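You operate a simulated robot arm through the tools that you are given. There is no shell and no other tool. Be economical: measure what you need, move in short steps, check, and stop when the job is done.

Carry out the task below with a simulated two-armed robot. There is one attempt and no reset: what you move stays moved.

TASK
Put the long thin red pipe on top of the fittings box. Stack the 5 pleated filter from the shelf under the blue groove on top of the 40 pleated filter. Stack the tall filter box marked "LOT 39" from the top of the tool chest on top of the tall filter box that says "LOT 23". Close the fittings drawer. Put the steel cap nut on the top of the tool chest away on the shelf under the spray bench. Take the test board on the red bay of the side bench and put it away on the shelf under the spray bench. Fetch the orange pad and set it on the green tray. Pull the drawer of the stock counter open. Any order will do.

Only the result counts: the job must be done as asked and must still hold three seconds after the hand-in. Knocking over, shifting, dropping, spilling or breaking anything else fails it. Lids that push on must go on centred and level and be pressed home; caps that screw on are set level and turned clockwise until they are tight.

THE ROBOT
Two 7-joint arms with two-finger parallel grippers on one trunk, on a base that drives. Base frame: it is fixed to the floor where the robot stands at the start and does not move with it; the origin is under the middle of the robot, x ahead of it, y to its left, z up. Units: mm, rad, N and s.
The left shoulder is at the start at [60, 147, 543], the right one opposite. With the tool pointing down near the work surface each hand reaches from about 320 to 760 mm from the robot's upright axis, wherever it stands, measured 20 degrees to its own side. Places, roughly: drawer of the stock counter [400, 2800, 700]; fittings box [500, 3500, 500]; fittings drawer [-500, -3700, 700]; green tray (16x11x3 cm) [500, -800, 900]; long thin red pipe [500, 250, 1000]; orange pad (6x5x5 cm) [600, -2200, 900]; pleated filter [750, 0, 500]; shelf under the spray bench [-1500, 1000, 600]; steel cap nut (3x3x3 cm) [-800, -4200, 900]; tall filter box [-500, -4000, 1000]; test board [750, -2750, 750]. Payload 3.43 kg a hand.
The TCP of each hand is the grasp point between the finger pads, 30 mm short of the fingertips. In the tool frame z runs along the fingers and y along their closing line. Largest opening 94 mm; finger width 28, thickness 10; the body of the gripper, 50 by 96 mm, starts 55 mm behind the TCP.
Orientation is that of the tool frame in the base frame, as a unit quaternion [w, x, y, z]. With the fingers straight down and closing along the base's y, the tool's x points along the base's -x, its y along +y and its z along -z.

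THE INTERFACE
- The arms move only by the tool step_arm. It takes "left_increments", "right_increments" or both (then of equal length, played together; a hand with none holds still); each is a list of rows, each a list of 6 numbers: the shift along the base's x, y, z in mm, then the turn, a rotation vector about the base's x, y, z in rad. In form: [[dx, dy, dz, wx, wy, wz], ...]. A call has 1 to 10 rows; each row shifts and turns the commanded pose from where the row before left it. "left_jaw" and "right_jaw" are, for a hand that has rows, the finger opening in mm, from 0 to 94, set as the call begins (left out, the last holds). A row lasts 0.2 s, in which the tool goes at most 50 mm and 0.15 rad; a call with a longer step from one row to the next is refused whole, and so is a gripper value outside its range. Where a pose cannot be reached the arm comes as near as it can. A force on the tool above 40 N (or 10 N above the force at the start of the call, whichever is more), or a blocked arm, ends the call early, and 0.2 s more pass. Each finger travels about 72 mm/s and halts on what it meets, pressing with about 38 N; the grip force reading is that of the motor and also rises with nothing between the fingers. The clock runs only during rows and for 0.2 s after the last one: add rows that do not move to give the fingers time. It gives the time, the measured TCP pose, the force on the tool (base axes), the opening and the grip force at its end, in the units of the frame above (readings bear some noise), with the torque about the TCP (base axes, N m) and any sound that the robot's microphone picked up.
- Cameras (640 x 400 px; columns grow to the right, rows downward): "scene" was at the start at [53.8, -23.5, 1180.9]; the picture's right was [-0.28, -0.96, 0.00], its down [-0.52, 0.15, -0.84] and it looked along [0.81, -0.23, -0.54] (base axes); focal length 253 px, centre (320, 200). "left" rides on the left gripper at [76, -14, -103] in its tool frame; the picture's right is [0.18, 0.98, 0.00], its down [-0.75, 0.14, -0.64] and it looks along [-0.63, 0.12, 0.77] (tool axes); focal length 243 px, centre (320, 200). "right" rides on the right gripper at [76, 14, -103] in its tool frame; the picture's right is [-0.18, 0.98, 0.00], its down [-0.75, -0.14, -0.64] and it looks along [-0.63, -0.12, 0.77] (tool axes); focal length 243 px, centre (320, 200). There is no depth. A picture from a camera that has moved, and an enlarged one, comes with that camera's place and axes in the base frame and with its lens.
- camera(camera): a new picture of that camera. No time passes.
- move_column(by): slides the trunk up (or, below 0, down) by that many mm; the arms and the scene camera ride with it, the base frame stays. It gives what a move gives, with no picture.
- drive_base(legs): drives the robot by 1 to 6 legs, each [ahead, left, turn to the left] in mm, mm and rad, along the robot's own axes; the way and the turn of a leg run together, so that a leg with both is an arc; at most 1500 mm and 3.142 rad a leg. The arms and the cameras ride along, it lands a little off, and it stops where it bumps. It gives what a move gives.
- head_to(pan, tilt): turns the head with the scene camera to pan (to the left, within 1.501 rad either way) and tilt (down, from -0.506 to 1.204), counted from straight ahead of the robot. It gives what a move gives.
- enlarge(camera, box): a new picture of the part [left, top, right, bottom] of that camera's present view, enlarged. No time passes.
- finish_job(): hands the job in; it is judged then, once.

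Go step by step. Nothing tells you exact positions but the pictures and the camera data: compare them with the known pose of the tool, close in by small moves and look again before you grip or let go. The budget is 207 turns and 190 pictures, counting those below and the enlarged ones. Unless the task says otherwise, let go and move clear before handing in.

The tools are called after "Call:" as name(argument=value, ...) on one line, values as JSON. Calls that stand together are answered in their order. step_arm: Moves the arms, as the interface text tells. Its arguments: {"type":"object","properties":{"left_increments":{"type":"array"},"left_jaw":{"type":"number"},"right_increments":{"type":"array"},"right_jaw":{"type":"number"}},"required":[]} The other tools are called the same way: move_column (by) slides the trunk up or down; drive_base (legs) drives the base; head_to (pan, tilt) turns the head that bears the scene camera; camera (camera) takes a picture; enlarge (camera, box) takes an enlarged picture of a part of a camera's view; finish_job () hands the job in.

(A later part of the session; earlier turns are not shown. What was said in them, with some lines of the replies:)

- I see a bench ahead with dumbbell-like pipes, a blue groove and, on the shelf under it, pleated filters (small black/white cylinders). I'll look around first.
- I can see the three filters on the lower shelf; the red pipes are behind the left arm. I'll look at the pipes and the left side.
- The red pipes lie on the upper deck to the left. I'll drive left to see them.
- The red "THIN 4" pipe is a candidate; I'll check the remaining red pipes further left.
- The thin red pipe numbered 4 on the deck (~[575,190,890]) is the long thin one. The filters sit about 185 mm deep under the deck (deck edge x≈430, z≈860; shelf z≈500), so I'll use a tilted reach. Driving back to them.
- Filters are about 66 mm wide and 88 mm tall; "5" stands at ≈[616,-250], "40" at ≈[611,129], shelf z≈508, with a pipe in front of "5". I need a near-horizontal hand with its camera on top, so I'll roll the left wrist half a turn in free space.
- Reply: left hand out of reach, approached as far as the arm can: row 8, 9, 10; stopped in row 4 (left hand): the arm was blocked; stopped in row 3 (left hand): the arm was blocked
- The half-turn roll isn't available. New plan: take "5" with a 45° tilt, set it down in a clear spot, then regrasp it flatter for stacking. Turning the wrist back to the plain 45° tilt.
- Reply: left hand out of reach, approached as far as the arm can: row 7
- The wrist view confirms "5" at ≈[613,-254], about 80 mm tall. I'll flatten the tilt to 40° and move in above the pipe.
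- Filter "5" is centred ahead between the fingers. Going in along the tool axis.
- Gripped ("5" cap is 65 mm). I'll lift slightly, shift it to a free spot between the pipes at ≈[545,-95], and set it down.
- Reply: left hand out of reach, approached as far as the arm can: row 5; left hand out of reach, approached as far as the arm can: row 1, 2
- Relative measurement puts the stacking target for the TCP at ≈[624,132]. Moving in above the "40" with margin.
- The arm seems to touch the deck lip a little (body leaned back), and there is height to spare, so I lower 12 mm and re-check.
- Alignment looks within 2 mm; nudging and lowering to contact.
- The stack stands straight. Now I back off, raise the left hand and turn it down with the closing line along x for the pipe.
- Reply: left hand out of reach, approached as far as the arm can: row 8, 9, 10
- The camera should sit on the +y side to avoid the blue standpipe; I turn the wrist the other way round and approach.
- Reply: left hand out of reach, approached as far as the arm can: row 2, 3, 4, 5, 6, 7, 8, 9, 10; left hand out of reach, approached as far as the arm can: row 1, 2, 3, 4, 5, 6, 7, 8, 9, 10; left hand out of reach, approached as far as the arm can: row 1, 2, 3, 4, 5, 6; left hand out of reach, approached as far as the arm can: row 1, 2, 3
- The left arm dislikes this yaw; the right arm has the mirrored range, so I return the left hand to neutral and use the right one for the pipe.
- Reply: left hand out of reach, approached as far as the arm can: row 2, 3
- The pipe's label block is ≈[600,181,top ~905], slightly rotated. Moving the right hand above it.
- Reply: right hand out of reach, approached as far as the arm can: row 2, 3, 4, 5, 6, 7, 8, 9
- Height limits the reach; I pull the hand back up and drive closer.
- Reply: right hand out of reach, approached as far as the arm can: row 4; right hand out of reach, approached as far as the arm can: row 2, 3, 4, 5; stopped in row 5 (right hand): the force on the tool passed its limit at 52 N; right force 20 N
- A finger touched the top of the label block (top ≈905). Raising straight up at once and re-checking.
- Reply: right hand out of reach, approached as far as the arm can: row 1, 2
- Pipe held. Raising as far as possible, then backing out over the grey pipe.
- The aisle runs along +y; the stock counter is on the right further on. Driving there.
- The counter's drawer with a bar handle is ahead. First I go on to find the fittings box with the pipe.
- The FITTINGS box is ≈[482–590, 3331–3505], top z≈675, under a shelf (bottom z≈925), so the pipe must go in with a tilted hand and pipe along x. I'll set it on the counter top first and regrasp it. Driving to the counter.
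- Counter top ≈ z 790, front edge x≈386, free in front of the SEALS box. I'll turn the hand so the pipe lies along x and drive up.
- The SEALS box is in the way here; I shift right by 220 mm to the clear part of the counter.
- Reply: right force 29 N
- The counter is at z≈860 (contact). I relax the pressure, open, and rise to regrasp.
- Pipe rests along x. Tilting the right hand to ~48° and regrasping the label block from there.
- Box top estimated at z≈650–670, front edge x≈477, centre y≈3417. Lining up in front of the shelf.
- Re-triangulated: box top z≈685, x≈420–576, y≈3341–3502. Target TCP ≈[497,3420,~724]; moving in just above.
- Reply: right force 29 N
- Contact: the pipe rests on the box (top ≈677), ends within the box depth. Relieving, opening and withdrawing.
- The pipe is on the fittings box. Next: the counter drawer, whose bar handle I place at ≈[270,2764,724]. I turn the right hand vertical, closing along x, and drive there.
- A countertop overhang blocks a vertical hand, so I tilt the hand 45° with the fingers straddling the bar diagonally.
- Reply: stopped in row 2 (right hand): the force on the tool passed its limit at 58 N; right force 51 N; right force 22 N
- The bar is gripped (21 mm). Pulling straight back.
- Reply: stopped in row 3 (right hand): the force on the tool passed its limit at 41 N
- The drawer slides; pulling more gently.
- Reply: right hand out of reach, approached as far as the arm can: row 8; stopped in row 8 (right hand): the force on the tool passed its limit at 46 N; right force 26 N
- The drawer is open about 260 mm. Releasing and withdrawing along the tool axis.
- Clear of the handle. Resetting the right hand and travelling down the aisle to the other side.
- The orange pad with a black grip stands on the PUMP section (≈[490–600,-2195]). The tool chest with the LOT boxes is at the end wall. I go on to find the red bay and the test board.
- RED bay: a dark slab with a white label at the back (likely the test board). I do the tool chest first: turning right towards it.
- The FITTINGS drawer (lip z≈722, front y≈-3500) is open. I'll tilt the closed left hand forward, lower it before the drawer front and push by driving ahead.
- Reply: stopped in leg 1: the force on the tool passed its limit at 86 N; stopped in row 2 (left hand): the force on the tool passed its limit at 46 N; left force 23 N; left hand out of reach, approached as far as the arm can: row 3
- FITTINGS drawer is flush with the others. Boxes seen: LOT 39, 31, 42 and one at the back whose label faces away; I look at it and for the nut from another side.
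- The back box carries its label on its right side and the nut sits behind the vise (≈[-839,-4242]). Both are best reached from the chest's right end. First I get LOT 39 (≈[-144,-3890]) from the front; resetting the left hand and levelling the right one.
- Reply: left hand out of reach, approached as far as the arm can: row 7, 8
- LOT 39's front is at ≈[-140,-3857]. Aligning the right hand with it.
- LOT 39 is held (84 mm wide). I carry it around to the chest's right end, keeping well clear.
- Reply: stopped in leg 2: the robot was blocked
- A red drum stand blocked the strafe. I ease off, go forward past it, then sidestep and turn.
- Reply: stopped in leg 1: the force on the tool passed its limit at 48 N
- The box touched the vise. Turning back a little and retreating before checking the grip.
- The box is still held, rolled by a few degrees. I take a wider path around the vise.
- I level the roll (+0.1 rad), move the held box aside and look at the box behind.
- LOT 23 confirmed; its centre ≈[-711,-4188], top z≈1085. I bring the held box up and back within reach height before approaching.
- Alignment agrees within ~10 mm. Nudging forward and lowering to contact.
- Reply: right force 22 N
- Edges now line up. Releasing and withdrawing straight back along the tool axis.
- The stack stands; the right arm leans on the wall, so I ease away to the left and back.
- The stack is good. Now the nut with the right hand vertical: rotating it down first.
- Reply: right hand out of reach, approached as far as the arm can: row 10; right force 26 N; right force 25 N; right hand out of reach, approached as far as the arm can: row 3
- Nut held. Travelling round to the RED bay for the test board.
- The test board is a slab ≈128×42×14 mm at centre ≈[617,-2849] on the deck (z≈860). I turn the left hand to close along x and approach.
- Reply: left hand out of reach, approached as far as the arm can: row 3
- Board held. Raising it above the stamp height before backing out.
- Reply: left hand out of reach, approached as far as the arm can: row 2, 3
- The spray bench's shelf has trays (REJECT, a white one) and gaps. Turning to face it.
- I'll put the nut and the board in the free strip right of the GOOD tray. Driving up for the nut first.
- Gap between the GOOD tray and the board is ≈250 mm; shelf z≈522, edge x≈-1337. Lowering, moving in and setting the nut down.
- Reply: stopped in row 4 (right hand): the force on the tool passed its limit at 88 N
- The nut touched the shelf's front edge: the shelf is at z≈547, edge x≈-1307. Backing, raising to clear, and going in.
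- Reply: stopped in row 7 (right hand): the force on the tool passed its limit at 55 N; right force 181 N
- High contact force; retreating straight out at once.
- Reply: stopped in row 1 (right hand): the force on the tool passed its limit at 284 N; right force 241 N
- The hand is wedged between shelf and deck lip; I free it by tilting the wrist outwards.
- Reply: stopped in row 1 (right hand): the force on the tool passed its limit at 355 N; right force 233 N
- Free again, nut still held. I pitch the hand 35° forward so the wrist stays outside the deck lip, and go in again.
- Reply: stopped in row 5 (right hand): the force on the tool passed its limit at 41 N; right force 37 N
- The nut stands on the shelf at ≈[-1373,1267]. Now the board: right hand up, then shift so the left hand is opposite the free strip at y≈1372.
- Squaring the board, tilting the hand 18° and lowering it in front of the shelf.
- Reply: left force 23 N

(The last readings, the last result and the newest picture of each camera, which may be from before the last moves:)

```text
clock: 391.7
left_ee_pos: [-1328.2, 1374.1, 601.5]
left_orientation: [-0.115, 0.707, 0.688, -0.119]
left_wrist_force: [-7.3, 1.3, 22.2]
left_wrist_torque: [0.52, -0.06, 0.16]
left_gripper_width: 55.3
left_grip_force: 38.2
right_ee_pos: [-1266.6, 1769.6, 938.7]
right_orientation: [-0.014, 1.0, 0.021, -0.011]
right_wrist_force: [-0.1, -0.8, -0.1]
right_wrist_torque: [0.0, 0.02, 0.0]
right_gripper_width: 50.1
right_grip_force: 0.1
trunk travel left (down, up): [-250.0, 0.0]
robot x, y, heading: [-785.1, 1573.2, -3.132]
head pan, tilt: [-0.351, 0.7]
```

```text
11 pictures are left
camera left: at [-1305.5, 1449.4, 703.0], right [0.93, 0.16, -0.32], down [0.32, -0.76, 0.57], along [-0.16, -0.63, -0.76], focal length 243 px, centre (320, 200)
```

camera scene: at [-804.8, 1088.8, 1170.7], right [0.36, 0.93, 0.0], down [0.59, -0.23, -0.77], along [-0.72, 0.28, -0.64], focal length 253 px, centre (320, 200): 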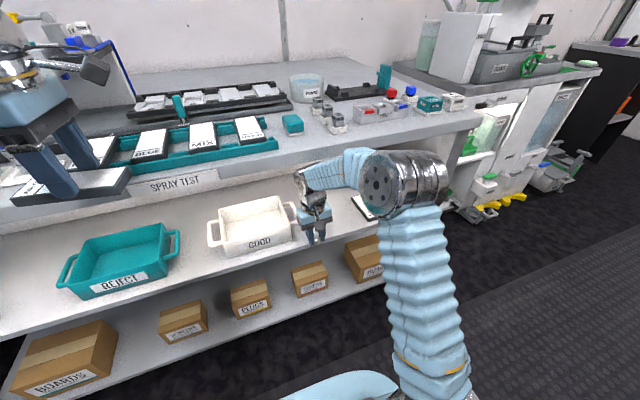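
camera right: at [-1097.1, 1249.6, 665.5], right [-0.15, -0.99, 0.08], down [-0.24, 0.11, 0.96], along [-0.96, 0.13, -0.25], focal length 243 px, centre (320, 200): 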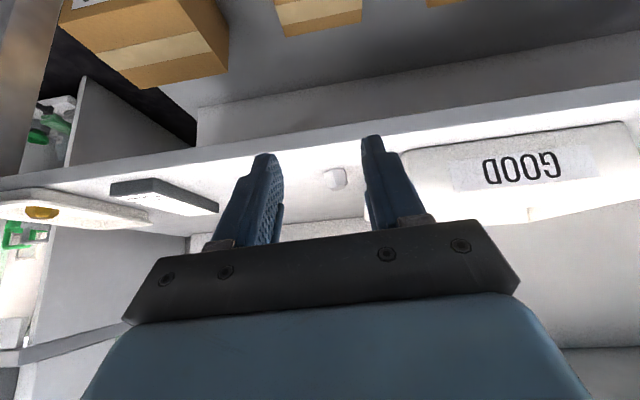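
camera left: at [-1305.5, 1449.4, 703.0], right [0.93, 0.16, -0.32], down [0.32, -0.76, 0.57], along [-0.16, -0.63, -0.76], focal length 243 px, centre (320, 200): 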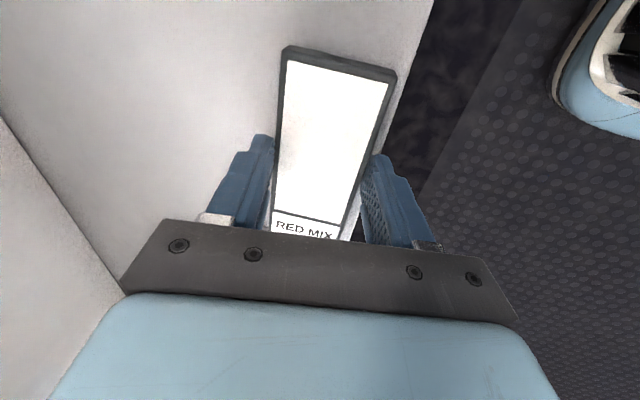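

Call:
step_arm(left_increments=[[0, 0, 5, 0, 0, 0], [-8, 0, 0, 0, 0, 0], [-8, 0, 0, 0, 0, 0], [0, 0, -3, 0, 0, 0], [0, 0, -1, 0, 0, 0], [0, 0, 0, 0, 0, 0]])

Call:
step_arm(left_increments=[[0, 0, 0, 0, 0, 0], [0, 0, 0, 0, 0, 0]], left_jaw=60)

Call:
step_arm(left_increments=[[0, 0, 0, 0, 0, 0], [0, 0, 0, 0, 0, 0]], left_jaw=76)

Call:
camera(camera="left")

```text
clock: 393.1
left_ee_pos: [-1343.1, 1372.5, 602.9]
left_orientation: [-0.114, 0.707, 0.688, -0.118]
left_wrist_force: [0.6, 0.4, 4.0]
left_wrist_torque: [0.19, -0.11, -0.05]
left_gripper_width: 55.7
left_grip_force: 38.0
right_ee_pos: [-1267.2, 1767.3, 937.5]
right_orientation: [-0.015, 1.0, 0.02, -0.011]
right_wrist_force: [0.0, -0.2, 0.0]
right_wrist_torque: [-0.01, 0.0, -0.01]
right_gripper_width: 49.7
right_grip_force: 0.0
trunk travel left (down, up): [-250.0, 0.0]
robot x, y, heading: [-785.7, 1570.5, -3.137]
head pan, tilt: [-0.351, 0.7]
```

```text
clock: 393.7
left_ee_pos: [-1343.5, 1372.3, 600.5]
left_orientation: [-0.113, 0.707, 0.688, -0.117]
left_wrist_force: [0.3, 0.2, -1.4]
left_wrist_torque: [-0.04, -0.01, -0.01]
left_gripper_width: 60.2
left_grip_force: 0.4
right_ee_pos: [-1265.6, 1768.0, 937.7]
right_orientation: [-0.015, 1.0, 0.021, -0.01]
right_wrist_force: [0.7, -0.9, 0.7]
right_wrist_torque: [0.01, 0.02, 0.02]
right_gripper_width: 50.2
right_grip_force: 0.0
trunk travel left (down, up): [-250.0, 0.0]
robot x, y, heading: [-784.6, 1573.9, -3.139]
head pan, tilt: [-0.351, 0.7]
```

```text
clock: 394.3
left_ee_pos: [-1344.6, 1371.2, 602.2]
left_orientation: [-0.115, 0.707, 0.688, -0.119]
left_wrist_force: [-7.4, -2.7, 13.3]
left_wrist_torque: [0.09, -0.1, 0.02]
left_gripper_width: 69.9
left_grip_force: 0.2
right_ee_pos: [-1266.7, 1769.5, 938.7]
right_orientation: [-0.015, 1.0, 0.021, -0.011]
right_wrist_force: [0.9, -0.3, 0.9]
right_wrist_torque: [0.01, 0.01, -0.01]
right_gripper_width: 50.2
right_grip_force: 0.0
trunk travel left (down, up): [-250.0, 0.0]
robot x, y, heading: [-787.7, 1568.2, -3.138]
head pan, tilt: [-0.351, 0.7]
```

```text
10 pictures are left
camera left: at [-1321.9, 1448.2, 704.1], right [0.93, 0.16, -0.32], down [0.32, -0.76, 0.57], along [-0.15, -0.63, -0.76], focal length 243 px, centre (320, 200)
```

left: 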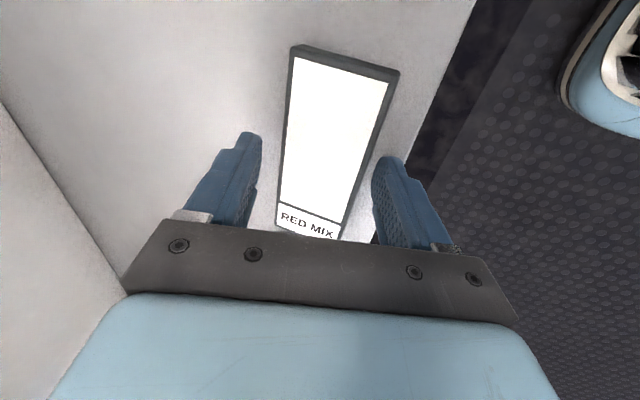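

Call:
step_arm(left_increments=[[3, 0, 10, 0, 0, 0], [4, 0, 12, 0, 0, 0], [4, 0, 12, 0, 0, 0], [5, 0, 12, 0, 0, 0], [15, 0, 5, 0, 0, 0], [40, 0, 0, 0, 0, 0], [40, 0, 0, 0, 0, 0]])

Call:
drive_base(legs=[[-250, 0, 0]])

Call:
head_to(pan=0.2, tilt=0.6)

Call:
camera(camera="scene")

```text
clock: 395.9
left_ee_pos: [-1232.4, 1374.2, 653.4]
left_orientation: [-0.114, 0.707, 0.688, -0.117]
left_wrist_force: [0.1, -0.4, -0.5]
left_wrist_torque: [0.0, 0.01, 0.03]
left_gripper_width: 75.8
left_grip_force: 0.1
right_ee_pos: [-1265.9, 1768.6, 938.6]
right_orientation: [-0.014, 1.0, 0.021, -0.009]
right_wrist_force: [0.0, 0.2, 0.1]
right_wrist_torque: [0.03, -0.02, 0.02]
right_gripper_width: 50.0
right_grip_force: 0.0
trunk travel left (down, up): [-250.0, 0.0]
robot x, y, heading: [-787.0, 1572.1, -3.135]
head pan, tilt: [-0.351, 0.7]
```

```text
clock: 397.7
left_ee_pos: [-983.8, 1376.1, 654.6]
left_orientation: [-0.114, 0.708, 0.687, -0.118]
left_wrist_force: [-0.3, -0.5, 0.3]
left_wrist_torque: [-0.03, -0.01, 0.0]
left_gripper_width: 76.2
left_grip_force: 0.0
right_ee_pos: [-1017.9, 1770.9, 937.0]
right_orientation: [-0.015, 1.0, 0.019, -0.01]
right_wrist_force: [-0.1, -0.9, 0.1]
right_wrist_torque: [-0.04, -0.03, 0.01]
right_gripper_width: 49.9
right_grip_force: 0.0
trunk travel left (down, up): [-250.0, 0.0]
robot x, y, heading: [-537.5, 1572.7, -3.138]
head pan, tilt: [-0.351, 0.7]
```

```text
clock: 398.6
left_ee_pos: [-984.8, 1375.9, 653.9]
left_orientation: [-0.113, 0.709, 0.686, -0.117]
left_wrist_force: [-0.3, -0.4, 0.3]
left_wrist_torque: [0.0, -0.04, 0.01]
left_gripper_width: 76.1
left_grip_force: 0.1
right_ee_pos: [-1017.3, 1771.2, 938.3]
right_orientation: [-0.015, 1.0, 0.019, -0.01]
right_wrist_force: [-0.3, 0.2, 0.1]
right_wrist_torque: [0.01, 0.0, 0.02]
right_gripper_width: 50.1
right_grip_force: 0.1
trunk travel left (down, up): [-250.0, 0.0]
robot x, y, heading: [-535.8, 1574.7, -3.135]
head pan, tilt: [0.201, 0.6]
```

```text
9 pictures are left
camera scene: at [-597.3, 1556.3, 1177.9], right [-0.2, 0.98, 0.0], down [0.55, 0.11, -0.82], along [-0.81, -0.17, -0.57], focal length 253 px, centre (320, 200)
```

scene: 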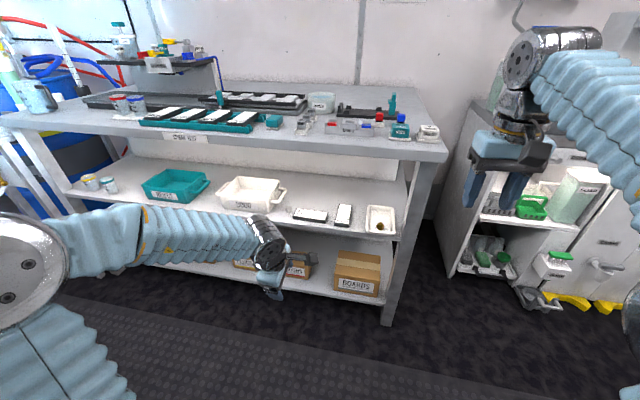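

Board is on the shelf. Now the pad: resetting the hands and driving back down the aisle.

Call:
step_arm(left_increments=[[0, 0, 35, 0, -0.08, 0], [0, 0, 40, 0, -0.08, 0], [0, 0, 40, 0, -0.08, 0], [0, 0, 40, 0, -0.074, 0], [0, 0, 40, 0, 0, 0], [0, 0, 40, 0, 0, 0], [0, 0, 40, 0, 0, 0], [0, 0, 20, 0, 0, 0]], right_increments=[[0, 0, 5, 0, 0, -0.15], [0, 0, 5, 0, 0, -0.15], [0, 0, 5, 0, 0, -0.15], [0, 0, 5, 0, 0, -0.15], [0, 0, 5, 0, 0, -0.15], [0, 0, 5, 0, 0, -0.15], [0, 0, 5, 0, 0, -0.15], [0, 0, 5, 0, 0, -0.15]], right_jaw=70)

Call:
step_arm(right_increments=[[0, 0, 0, 0, 0, -0.15], [0, 0, 0, 0, 0, -0.15], [0, 0, 0, 0, 0, -0.04], [0, 0, 0, 0, 0, 0]])

Call:
drive_base(legs=[[0, 0, 3.136], [0, -1500, 0], [0, -1500, 0], [0, -480, 0]])

Call:
head_to(pan=-0.2, tilt=0.4)

Call:
camera(camera="scene")

```text
clock: 400.4
left_ee_pos: [-984.2, 1375.2, 948.4]
left_orientation: [-0.005, 0.718, 0.696, -0.004]
left_wrist_force: [-0.1, -0.2, 0.5]
left_wrist_torque: [0.03, -0.01, 0.03]
left_gripper_width: 76.0
left_grip_force: 0.1
right_ee_pos: [-994.7, 1765.5, 992.2]
right_orientation: [-0.009, 0.865, -0.501, -0.033]
right_wrist_force: [0.5, -0.6, 0.1]
right_wrist_torque: [-0.01, 0.04, 0.0]
right_gripper_width: 69.9
right_grip_force: 0.1
right hand out of reach, approached as far as the arm can: row 7, 8
trunk travel left (down, up): [-250.0, 0.0]
robot x, y, heading: [-535.8, 1572.5, -3.142]
head pan, tilt: [0.201, 0.6]
```

```text
clock: 401.4
left_ee_pos: [-984.9, 1375.1, 948.4]
left_orientation: [-0.004, 0.718, 0.696, -0.005]
left_wrist_force: [1.1, 0.9, 0.5]
left_wrist_torque: [-0.01, -0.05, -0.01]
left_gripper_width: 76.3
left_grip_force: 0.0
right_ee_pos: [-985.1, 1778.1, 992.1]
right_orientation: [-0.019, 0.805, -0.593, -0.034]
right_wrist_force: [-0.7, -0.7, -0.4]
right_wrist_torque: [0.03, 0.03, -0.04]
right_gripper_width: 70.0
right_grip_force: 0.1
right hand out of reach, approached as far as the arm can: row 2
trunk travel left (down, up): [-250.0, 0.0]
robot x, y, heading: [-538.5, 1572.9, -3.136]
head pan, tilt: [0.201, 0.6]
```

```text
clock: 425.9
left_ee_pos: [72.7, -1700.4, 948.8]
left_orientation: [-0.006, 0.715, -0.699, 0.006]
left_wrist_force: [-0.2, -0.1, 0.6]
left_wrist_torque: [0.01, -0.06, 0.03]
left_gripper_width: 75.9
left_grip_force: 0.1
right_ee_pos: [95.6, -2101.8, 993.0]
right_orientation: [0.034, 0.569, 0.821, -0.018]
right_wrist_force: [-0.3, 0.7, -0.1]
right_wrist_torque: [-0.01, 0.0, 0.0]
right_gripper_width: 70.0
right_grip_force: 0.1
trunk travel left (down, up): [-250.0, 0.0]
robot x, y, heading: [-359.3, -1918.6, 0.054]
head pan, tilt: [0.201, 0.6]
```

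```text
clock: 426.7
left_ee_pos: [73.4, -1700.2, 947.4]
left_orientation: [-0.006, 0.715, -0.699, 0.006]
left_wrist_force: [0.2, 0.0, 0.2]
left_wrist_torque: [-0.01, 0.02, -0.03]
left_gripper_width: 76.0
left_grip_force: 0.1
right_ee_pos: [95.6, -2101.2, 993.0]
right_orientation: [0.034, 0.57, 0.821, -0.019]
right_wrist_force: [0.3, -0.2, 0.1]
right_wrist_torque: [0.04, -0.01, -0.01]
right_gripper_width: 69.9
right_grip_force: 0.1
trunk travel left (down, up): [-250.0, 0.0]
robot x, y, heading: [-360.9, -1923.6, 0.057]
head pan, tilt: [-0.201, 0.4]
```

```text
8 pictures are left
camera scene: at [-301.7, -1935.5, 1196.1], right [-0.14, -0.99, 0.0], down [-0.39, 0.06, -0.92], along [0.91, -0.13, -0.39], focal length 253 px, centre (320, 200)
```

scene: 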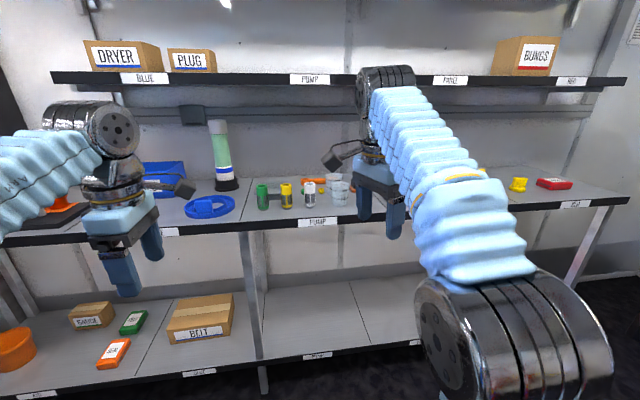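

Call:
drive_base(legs=[[0, -65, -0.057], [370, 0, 0]])

Call:
step_arm(right_increments=[[0, 0, -5, 0.035, 0.017, -0.12], [0, 0, -5, 0.035, 0.017, -0.12], [0, 0, -5, 0, 0, -0.12], [0, 0, 0, 0, 0, 0]])

Call:
camera(camera="right")

```text
clock: 429.7
left_ee_pos: [454.9, -1788.6, 948.2]
left_orientation: [0.004, -0.694, 0.72, -0.007]
left_wrist_force: [-0.7, -1.2, 0.2]
left_wrist_torque: [0.0, -0.04, 0.02]
left_gripper_width: 76.0
left_grip_force: 0.1
right_ee_pos: [453.8, -2190.8, 991.8]
right_orientation: [0.033, 0.594, 0.804, -0.02]
right_wrist_force: [-0.5, -0.5, -0.4]
right_wrist_torque: [0.01, -0.02, 0.02]
right_gripper_width: 70.0
right_grip_force: 0.1
trunk travel left (down, up): [-250.0, 0.0]
robot x, y, heading: [7.8, -1986.8, 0.001]
head pan, tilt: [-0.201, 0.4]
```

```text
clock: 430.7
left_ee_pos: [454.8, -1787.7, 947.8]
left_orientation: [0.005, -0.694, 0.72, -0.006]
left_wrist_force: [-0.1, 0.8, 0.4]
left_wrist_torque: [-0.01, 0.0, 0.02]
left_gripper_width: 76.1
left_grip_force: 0.0
right_ee_pos: [455.6, -2188.9, 977.0]
right_orientation: [-0.003, 0.728, 0.685, -0.005]
right_wrist_force: [0.8, -0.7, 0.0]
right_wrist_torque: [-0.01, -0.01, 0.0]
right_gripper_width: 70.1
right_grip_force: 0.0
trunk travel left (down, up): [-250.0, 0.0]
robot x, y, heading: [4.8, -1983.9, -0.001]
head pan, tilt: [-0.201, 0.4]
```

```text
7 pictures are left
camera right: at [475.8, -2115.2, 1079.8], right [0.97, -0.24, -0.01], down [-0.18, -0.74, 0.64], along [-0.17, -0.62, -0.76], focal length 243 px, centre (320, 200)
```

right: 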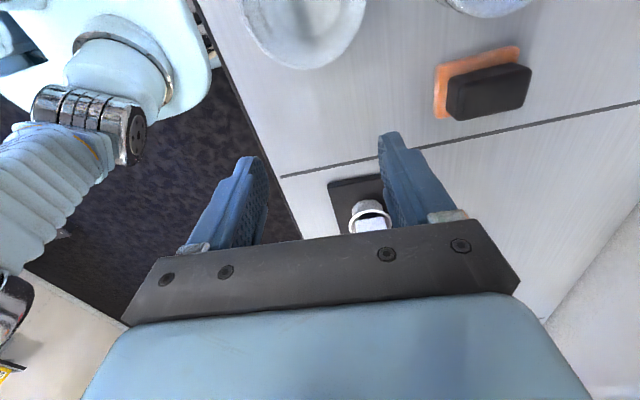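

The pad's grip is at ≈[574,-2191], long side along x. Driving a bit closer and descending onto it.

Call:
drive_base(legs=[[70, 0, 0]])

Call:
step_arm(right_increments=[[15, 0, -10, 0, 0, 0], [15, -1, -15, 0, 0, 0], [12, -1, -12, 0, 0, 0], [5, 0, 0, 0, 0, 0], [0, 0, 0, 0, 0, 0]], right_jaw=78)

Call:
camera(camera="right")

```text
clock: 431.7
left_ee_pos: [523.9, -1789.3, 947.5]
left_orientation: [0.006, -0.694, 0.72, -0.005]
left_wrist_force: [-0.1, -0.6, 0.0]
left_wrist_torque: [0.02, -0.02, -0.02]
left_gripper_width: 76.1
left_grip_force: 0.1
right_ee_pos: [523.1, -2191.3, 978.3]
right_orientation: [-0.003, 0.728, 0.685, -0.004]
right_wrist_force: [-0.1, -0.1, -0.6]
right_wrist_torque: [0.0, -0.02, -0.01]
right_gripper_width: 69.9
right_grip_force: 0.1
trunk travel left (down, up): [-250.0, 0.0]
robot x, y, heading: [76.3, -1984.4, -0.002]
head pan, tilt: [-0.201, 0.4]
```

```text
clock: 432.9
left_ee_pos: [523.6, -1788.8, 948.2]
left_orientation: [0.005, -0.695, 0.719, -0.005]
left_wrist_force: [-0.3, 0.1, 0.4]
left_wrist_torque: [0.01, 0.02, -0.01]
left_gripper_width: 75.9
left_grip_force: 0.1
right_ee_pos: [570.7, -2192.6, 940.3]
right_orientation: [-0.004, 0.728, 0.685, -0.004]
right_wrist_force: [0.6, 0.3, 0.0]
right_wrist_torque: [0.0, -0.01, 0.02]
right_gripper_width: 78.2
right_grip_force: 0.1
trunk travel left (down, up): [-250.0, 0.0]
robot x, y, heading: [77.2, -1984.5, 0.002]
head pan, tilt: [-0.201, 0.4]
```

```text
6 pictures are left
camera right: at [591.7, -2117.8, 1042.3], right [0.97, -0.24, -0.01], down [-0.18, -0.74, 0.65], along [-0.17, -0.62, -0.76], focal length 243 px, centre (320, 200)
```

right: 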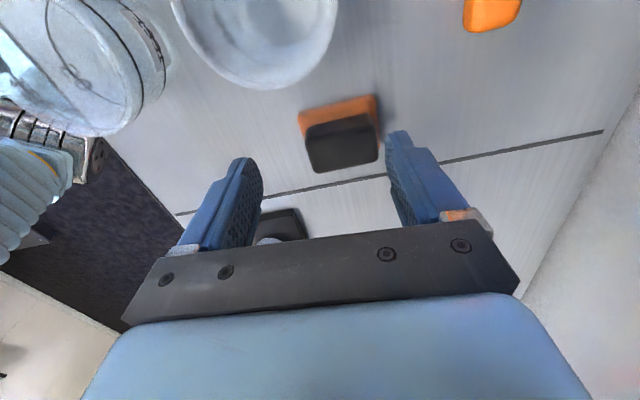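

Call:
step_arm(right_increments=[[8, 0, 0, 0, 0, 0], [7, 0, -8, 0, 0, 0], [0, 0, -10, 0, 0, 0], [0, 0, -8, 0, 0, 0], [0, 0, 0, 0, 0, 0]])

Call:
step_arm(right_increments=[[0, 0, 0, 0, 0, 0], [0, 0, 0, 0, 0, 0], [0, 0, 0, 0, 0, 0], [0, 0, 0, 0, 0, 0]], right_jaw=15)

Call:
step_arm(right_increments=[[0, 0, 10, 0, 0, 0], [0, 0, 10, 0, 0, 0], [0, 0, 10, 0, 0, 0], [0, 0, 0, 0, 0, 0]])

Call:
camera(camera="right")

```text
clock: 434.1
left_ee_pos: [525.1, -1788.1, 948.1]
left_orientation: [0.005, -0.695, 0.719, -0.005]
left_wrist_force: [0.0, 0.2, 0.2]
left_wrist_torque: [0.03, 0.02, 0.01]
left_gripper_width: 76.1
left_grip_force: 0.1
right_ee_pos: [585.6, -2192.9, 914.6]
right_orientation: [-0.003, 0.729, 0.685, -0.004]
right_wrist_force: [-0.1, 1.0, -0.3]
right_wrist_torque: [0.01, 0.02, -0.03]
right_gripper_width: 78.1
right_grip_force: 0.1
trunk travel left (down, up): [-250.0, 0.0]
robot x, y, heading: [77.4, -1989.0, 0.002]
head pan, tilt: [-0.201, 0.4]
```

```text
clock: 435.1
left_ee_pos: [523.3, -1789.6, 949.0]
left_orientation: [0.005, -0.694, 0.72, -0.005]
left_wrist_force: [-0.2, -0.7, -0.4]
left_wrist_torque: [0.02, -0.04, -0.02]
left_gripper_width: 75.7
left_grip_force: 0.0
right_ee_pos: [586.4, -2193.3, 913.6]
right_orientation: [-0.003, 0.728, 0.685, -0.004]
right_wrist_force: [0.3, 1.3, 0.5]
right_wrist_torque: [-0.02, -0.03, -0.01]
right_gripper_width: 49.4
right_grip_force: 38.1
trunk travel left (down, up): [-250.0, 0.0]
robot x, y, heading: [78.6, -1983.7, -0.004]
head pan, tilt: [-0.201, 0.4]
```

```text
clock: 436.1
left_ee_pos: [523.9, -1788.4, 948.1]
left_orientation: [0.005, -0.694, 0.719, -0.005]
left_wrist_force: [0.3, -0.3, 0.1]
left_wrist_torque: [0.02, -0.01, -0.01]
left_gripper_width: 75.8
left_grip_force: 0.0
right_ee_pos: [585.6, -2193.5, 944.5]
right_orientation: [-0.003, 0.729, 0.685, -0.005]
right_wrist_force: [0.5, 0.0, -0.6]
right_wrist_torque: [-0.01, 0.04, 0.02]
right_gripper_width: 49.5
right_grip_force: 37.9
trunk travel left (down, up): [-250.0, 0.0]
robot x, y, heading: [82.7, -1989.8, -0.004]
head pan, tilt: [-0.201, 0.4]
```

```text
5 pictures are left
camera right: at [607.1, -2118.2, 1046.9], right [0.97, -0.24, -0.01], down [-0.18, -0.74, 0.65], along [-0.17, -0.62, -0.76], focal length 243 px, centre (320, 200)
```

right: 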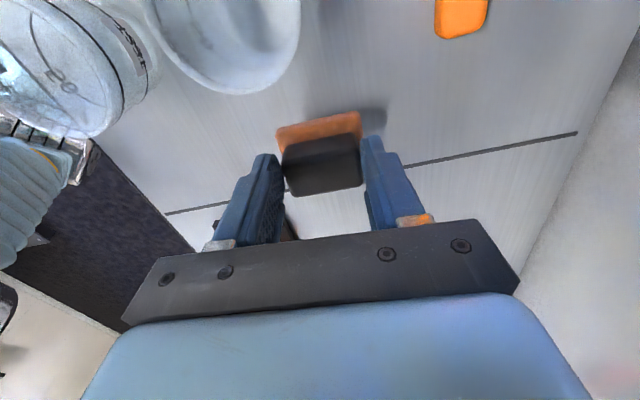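

Pad held. Raising up and back, then to the green tray.

Call:
step_arm(right_increments=[[-8, -4, 12, 0, 0, 0], [-12, -4, 12, 0, 0, 0], [-15, -2, 12, 0, 0, 0], [-15, 0, 10, 0, 0, 0], [-15, 0, 5, 0, 0, 0]])

Call:
drive_base(legs=[[-450, 0, 0], [0, 1400, 0]])

Call:
head_to(pan=-0.3, tilt=0.45)

Call:
camera(camera="scene")

```text
clock: 437.3
left_ee_pos: [523.3, -1788.3, 946.6]
left_orientation: [0.005, -0.695, 0.719, -0.005]
left_wrist_force: [-0.4, -0.7, -0.7]
left_wrist_torque: [-0.04, 0.04, 0.02]
left_gripper_width: 76.2
left_grip_force: 0.1
right_ee_pos: [546.6, -2199.2, 967.8]
right_orientation: [-0.003, 0.728, 0.685, -0.005]
right_wrist_force: [0.2, 0.0, -1.4]
right_wrist_torque: [0.04, 0.01, 0.0]
right_gripper_width: 49.3
right_grip_force: 38.0
right hand out of reach, approached as far as the arm can: row 2, 3, 4
trunk travel left (down, up): [-250.0, 0.0]
robot x, y, heading: [76.3, -1987.6, 0.0]
head pan, tilt: [-0.201, 0.4]
```

```text
clock: 446.5
left_ee_pos: [72.5, -384.4, 948.2]
left_orientation: [0.005, -0.7, 0.714, -0.004]
left_wrist_force: [0.4, -0.2, 0.0]
left_wrist_torque: [0.01, 0.01, -0.02]
left_gripper_width: 76.0
left_grip_force: 0.1
right_ee_pos: [101.0, -793.2, 967.5]
right_orientation: [-0.003, 0.724, 0.69, -0.005]
right_wrist_force: [-0.1, 0.5, -1.3]
right_wrist_torque: [0.03, -0.02, -0.01]
right_gripper_width: 48.6
right_grip_force: 37.8
trunk travel left (down, up): [-250.0, 0.0]
robot x, y, heading: [-371.4, -588.0, 0.008]
head pan, tilt: [-0.201, 0.4]
```

```text
clock: 447.2
left_ee_pos: [72.9, -384.9, 948.6]
left_orientation: [0.006, -0.699, 0.715, -0.004]
left_wrist_force: [-0.2, 0.2, -0.2]
left_wrist_torque: [-0.04, 0.0, 0.0]
left_gripper_width: 75.9
left_grip_force: 0.0
right_ee_pos: [100.2, -794.5, 968.5]
right_orientation: [-0.004, 0.724, 0.69, -0.004]
right_wrist_force: [0.0, -0.2, -1.1]
right_wrist_torque: [0.01, -0.02, -0.02]
right_gripper_width: 48.6
right_grip_force: 38.1
trunk travel left (down, up): [-250.0, 0.0]
robot x, y, heading: [-366.9, -589.3, 0.014]
head pan, tilt: [-0.3, 0.45]
```

```text
4 pictures are left
camera scene: at [-314.9, -611.7, 1191.5], right [-0.28, -0.96, 0.0], down [-0.42, 0.12, -0.9], along [0.86, -0.26, -0.44], focal length 253 px, centre (320, 200)
```

scene: 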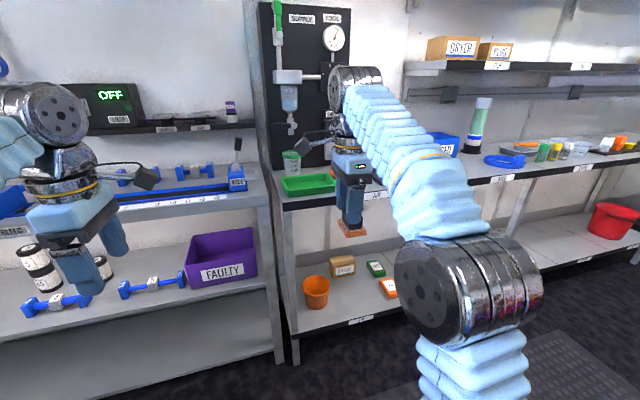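

The green tray is ≈[440,-798]. Driving in with the pad above it.

Call:
drive_base(legs=[[315, -4, -0.012]])

Call:
camera(camera="right")

```text
clock: 449.3
left_ee_pos: [386.6, -393.5, 948.0]
left_orientation: [0.005, -0.694, 0.72, -0.005]
left_wrist_force: [0.6, 0.7, -0.2]
left_wrist_torque: [0.01, 0.03, -0.02]
left_gripper_width: 76.1
left_grip_force: 0.1
right_ee_pos: [408.5, -803.1, 968.3]
right_orientation: [-0.003, 0.729, 0.684, -0.004]
right_wrist_force: [-0.5, 0.8, 0.2]
right_wrist_torque: [-0.01, -0.02, 0.03]
right_gripper_width: 48.7
right_grip_force: 38.1
trunk travel left (down, up): [-250.0, 0.0]
robot x, y, heading: [-64.0, -590.4, -0.001]
head pan, tilt: [-0.3, 0.45]
```

```text
3 pictures are left
camera right: at [428.9, -728.7, 1071.1], right [0.97, -0.24, -0.01], down [-0.18, -0.74, 0.64], along [-0.17, -0.62, -0.76], focal length 243 px, centre (320, 200)
```

right: 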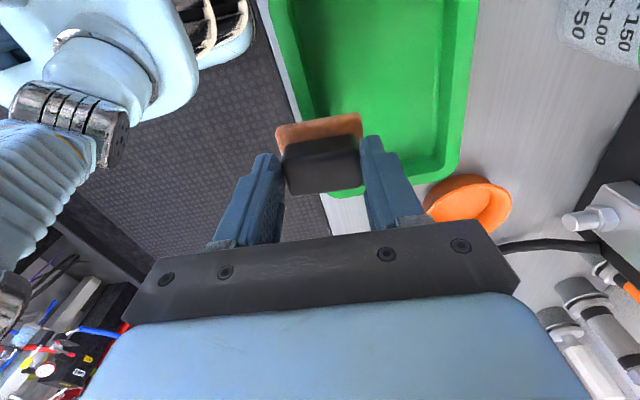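

Tray centre ≈[460,-797]. Moving over it and lowering.

Call:
drive_base(legs=[[30, 0, 0]])

Call:
step_arm(right_increments=[[7, 2, -7, 0, 0, 0], [7, 2, -8, 0, 0, 0], [7, 2, -8, 0, 0, 0], [0, 0, 0, 0, 0, 0]])

Call:
camera(camera="right")

```text
clock: 450.1
left_ee_pos: [415.8, -392.9, 947.3]
left_orientation: [0.005, -0.695, 0.719, -0.005]
left_wrist_force: [-0.5, -0.4, 0.6]
left_wrist_torque: [0.01, -0.01, -0.02]
left_gripper_width: 75.9
left_grip_force: 0.1
right_ee_pos: [438.6, -803.1, 967.8]
right_orientation: [-0.003, 0.729, 0.685, -0.004]
right_wrist_force: [-0.1, 0.3, 0.4]
right_wrist_torque: [-0.03, 0.0, 0.0]
right_gripper_width: 48.8
right_grip_force: 38.1
trunk travel left (down, up): [-250.0, 0.0]
robot x, y, heading: [-29.7, -588.4, -0.006]
head pan, tilt: [-0.3, 0.45]
```

```text
clock: 451.1
left_ee_pos: [416.8, -393.8, 947.2]
left_orientation: [0.004, -0.694, 0.72, -0.005]
left_wrist_force: [0.5, 0.5, 0.2]
left_wrist_torque: [0.0, -0.04, -0.03]
left_gripper_width: 76.0
left_grip_force: 0.0
right_ee_pos: [459.9, -796.1, 945.0]
right_orientation: [-0.004, 0.728, 0.685, -0.004]
right_wrist_force: [0.1, 0.8, -0.9]
right_wrist_torque: [0.01, -0.03, -0.01]
right_gripper_width: 48.8
right_grip_force: 38.6
trunk travel left (down, up): [-250.0, 0.0]
robot x, y, heading: [-27.6, -589.6, -0.004]
head pan, tilt: [-0.3, 0.45]
```

```text
2 pictures are left
camera right: at [480.1, -722.1, 1047.9], right [0.97, -0.24, -0.01], down [-0.18, -0.74, 0.64], along [-0.17, -0.62, -0.76], focal length 243 px, centre (320, 200)
```

right: 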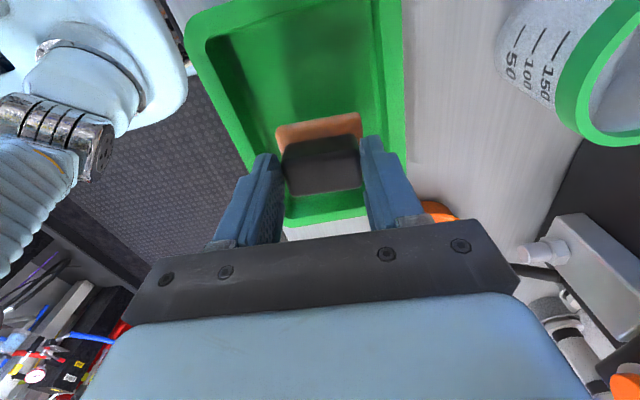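

Call:
step_arm(right_increments=[[-2, -3, -8, 0, 0, 0], [0, 0, -8, 0, 0, 0], [0, 0, -5, 0, 0, 0], [0, 0, -2, 0, 0, 0], [0, 0, 0, 0, 0, 0]])

Call:
step_arm(right_increments=[[0, 0, -2, 0, 0, 0], [0, 0, -2, 0, 0, 0], [0, 0, -1, 0, 0, 0], [0, 0, -1, 0, 0, 0], [0, 0, 0, 0, 0, 0]])

```text
clock: 452.3
left_ee_pos: [414.8, -394.6, 947.7]
left_orientation: [0.005, -0.695, 0.719, -0.005]
left_wrist_force: [-0.4, 0.1, -0.8]
left_wrist_torque: [0.03, -0.02, -0.02]
left_gripper_width: 76.3
left_grip_force: 0.0
right_ee_pos: [457.5, -800.6, 921.7]
right_orientation: [-0.004, 0.729, 0.684, -0.005]
right_wrist_force: [0.2, -0.3, -0.3]
right_wrist_torque: [0.02, 0.01, 0.0]
right_gripper_width: 49.1
right_grip_force: 37.7
trunk travel left (down, up): [-250.0, 0.0]
robot x, y, heading: [-30.7, -589.6, -0.005]
head pan, tilt: [-0.3, 0.45]
```

```text
clock: 453.5
left_ee_pos: [415.8, -392.1, 948.3]
left_orientation: [0.005, -0.695, 0.719, -0.005]
left_wrist_force: [0.2, -0.2, 0.0]
left_wrist_torque: [0.02, 0.0, 0.0]
left_gripper_width: 76.0
left_grip_force: 0.1
right_ee_pos: [456.8, -799.5, 918.7]
right_orientation: [0.0, 0.728, 0.685, -0.001]
right_wrist_force: [-1.6, 0.0, 19.5]
right_wrist_torque: [-0.19, 0.44, -0.03]
right_gripper_width: 48.8
right_grip_force: 38.3
trunk travel left (down, up): [-250.0, 0.0]
robot x, y, heading: [-33.6, -588.2, -0.0]
head pan, tilt: [-0.3, 0.45]
stopped in row 5 (right hand): the force on the tool passed its limit at 41 N (the readings are from after the stop); the commanded pose is now the measured one
```

The pad rests on the tray floor (contact at the expected height). Opening and rising straight up.

Call:
step_arm(right_increments=[[0, 0, 1.5, 0, 0, 0], [0, 0, 0, 0, 0, 0]])

Call:
step_arm(right_increments=[[0, 0, 0, 0, 0, 0], [0, 0, 0, 0, 0, 0]], right_jaw=62)

Call:
step_arm(right_increments=[[0, 0, 10, 0, 0, 0], [0, 0, 12, 0, 0, 0], [-4, 0, 15, 0, 0, 0], [-10, 0, 12, 0, 0, 0], [-15, 0, 10, 0, 0, 0]])

Call:
drive_base(legs=[[-300, 0, 0]])

Call:
camera(camera="scene")

```text
clock: 454.1
left_ee_pos: [414.7, -393.0, 948.3]
left_orientation: [0.006, -0.695, 0.719, -0.006]
left_wrist_force: [0.2, -0.7, 0.6]
left_wrist_torque: [0.02, 0.0, 0.02]
left_gripper_width: 76.0
left_grip_force: 0.2
right_ee_pos: [456.9, -799.5, 919.1]
right_orientation: [-0.003, 0.729, 0.685, -0.003]
right_wrist_force: [-2.0, 2.7, 12.2]
right_wrist_torque: [0.13, 0.12, 0.01]
right_gripper_width: 49.0
right_grip_force: 38.0
trunk travel left (down, up): [-250.0, 0.0]
robot x, y, heading: [-29.9, -590.5, -0.004]
head pan, tilt: [-0.3, 0.45]
```

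```text
clock: 454.7
left_ee_pos: [416.4, -392.9, 947.8]
left_orientation: [0.005, -0.694, 0.72, -0.004]
left_wrist_force: [-0.1, -0.3, 0.4]
left_wrist_torque: [0.01, -0.02, -0.03]
left_gripper_width: 76.2
left_grip_force: 0.0
right_ee_pos: [458.5, -801.6, 918.4]
right_orientation: [-0.002, 0.729, 0.685, -0.001]
right_wrist_force: [0.0, 0.8, -0.1]
right_wrist_torque: [-0.03, -0.02, -0.01]
right_gripper_width: 61.8
right_grip_force: 0.0
trunk travel left (down, up): [-250.0, 0.0]
robot x, y, heading: [-30.9, -588.4, -0.002]
head pan, tilt: [-0.3, 0.45]
```

```text
clock: 455.9
left_ee_pos: [415.9, -392.3, 948.9]
left_orientation: [0.005, -0.695, 0.719, -0.005]
left_wrist_force: [0.2, -0.7, 0.1]
left_wrist_torque: [0.04, 0.04, 0.02]
left_gripper_width: 76.4
left_grip_force: 0.0
right_ee_pos: [429.5, -799.2, 977.4]
right_orientation: [-0.001, 0.729, 0.684, 0.0]
right_wrist_force: [-0.1, 0.0, -0.5]
right_wrist_torque: [0.02, -0.01, 0.0]
right_gripper_width: 61.9
right_grip_force: 0.1
trunk travel left (down, up): [-250.0, 0.0]
robot x, y, heading: [-30.1, -586.1, -0.001]
head pan, tilt: [-0.3, 0.45]
```

```text
clock: 458.0
left_ee_pos: [115.4, -393.9, 947.8]
left_orientation: [0.005, -0.694, 0.72, -0.006]
left_wrist_force: [0.8, 0.5, -0.5]
left_wrist_torque: [0.02, 0.01, -0.02]
left_gripper_width: 76.0
left_grip_force: 0.2
right_ee_pos: [129.5, -800.9, 976.1]
right_orientation: [0.0, 0.729, 0.684, -0.001]
right_wrist_force: [0.5, 0.0, 1.1]
right_wrist_torque: [0.0, 0.02, 0.02]
right_gripper_width: 62.2
right_grip_force: 0.1
trunk travel left (down, up): [-250.0, 0.0]
robot x, y, heading: [-330.8, -586.9, 0.0]
head pan, tilt: [-0.3, 0.45]
```

```text
1 pictures are left
camera scene: at [-274.7, -614.5, 1191.4], right [-0.3, -0.95, 0.0], down [-0.42, 0.13, -0.9], along [0.86, -0.27, -0.44], focal length 253 px, centre (320, 200)
```

scene: 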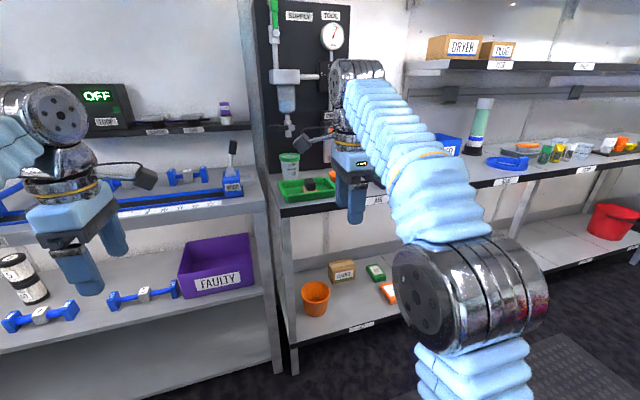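

The pad sits in the green tray with both hands empty and clear, and everything else on the list has been placed, so I'm handing the job in.

Call:
finish_job()

```text
The job is handed in.
```

I did all eight tasks and handed the job in; I don't have the judge's result.

- **Checked after release:** wrist or scene pictures showed the pipe on the fittings box, filter 5 on filter 40, LOT 39 on LOT 23, and the orange pad in the green tray. They also showed the nut and test board on the spray bench shelf, the fittings drawer shut, and the stock counter drawer open about 260 mm.
- **My reading of the labels:** I took the red pipe marked THIN and 4 as the long thin one, since no other thin red pipe I saw was longer. I took the slab marked RED MIX on the red bay as the test board.
- **Contacts that could count against it:**
    - A finger pressed on the pipe's label block.
    - LOT 39 brushed the vise.
    - My base was stopped beside the red drum.
    - The right arm leaned on the wall after the LOT stack was placed.
    - The right hand jammed briefly between the spray bench shelf and the deck lip (about 355 N on the tool).

  I saw nothing moved by these, but I did not re-check every spot afterwards.
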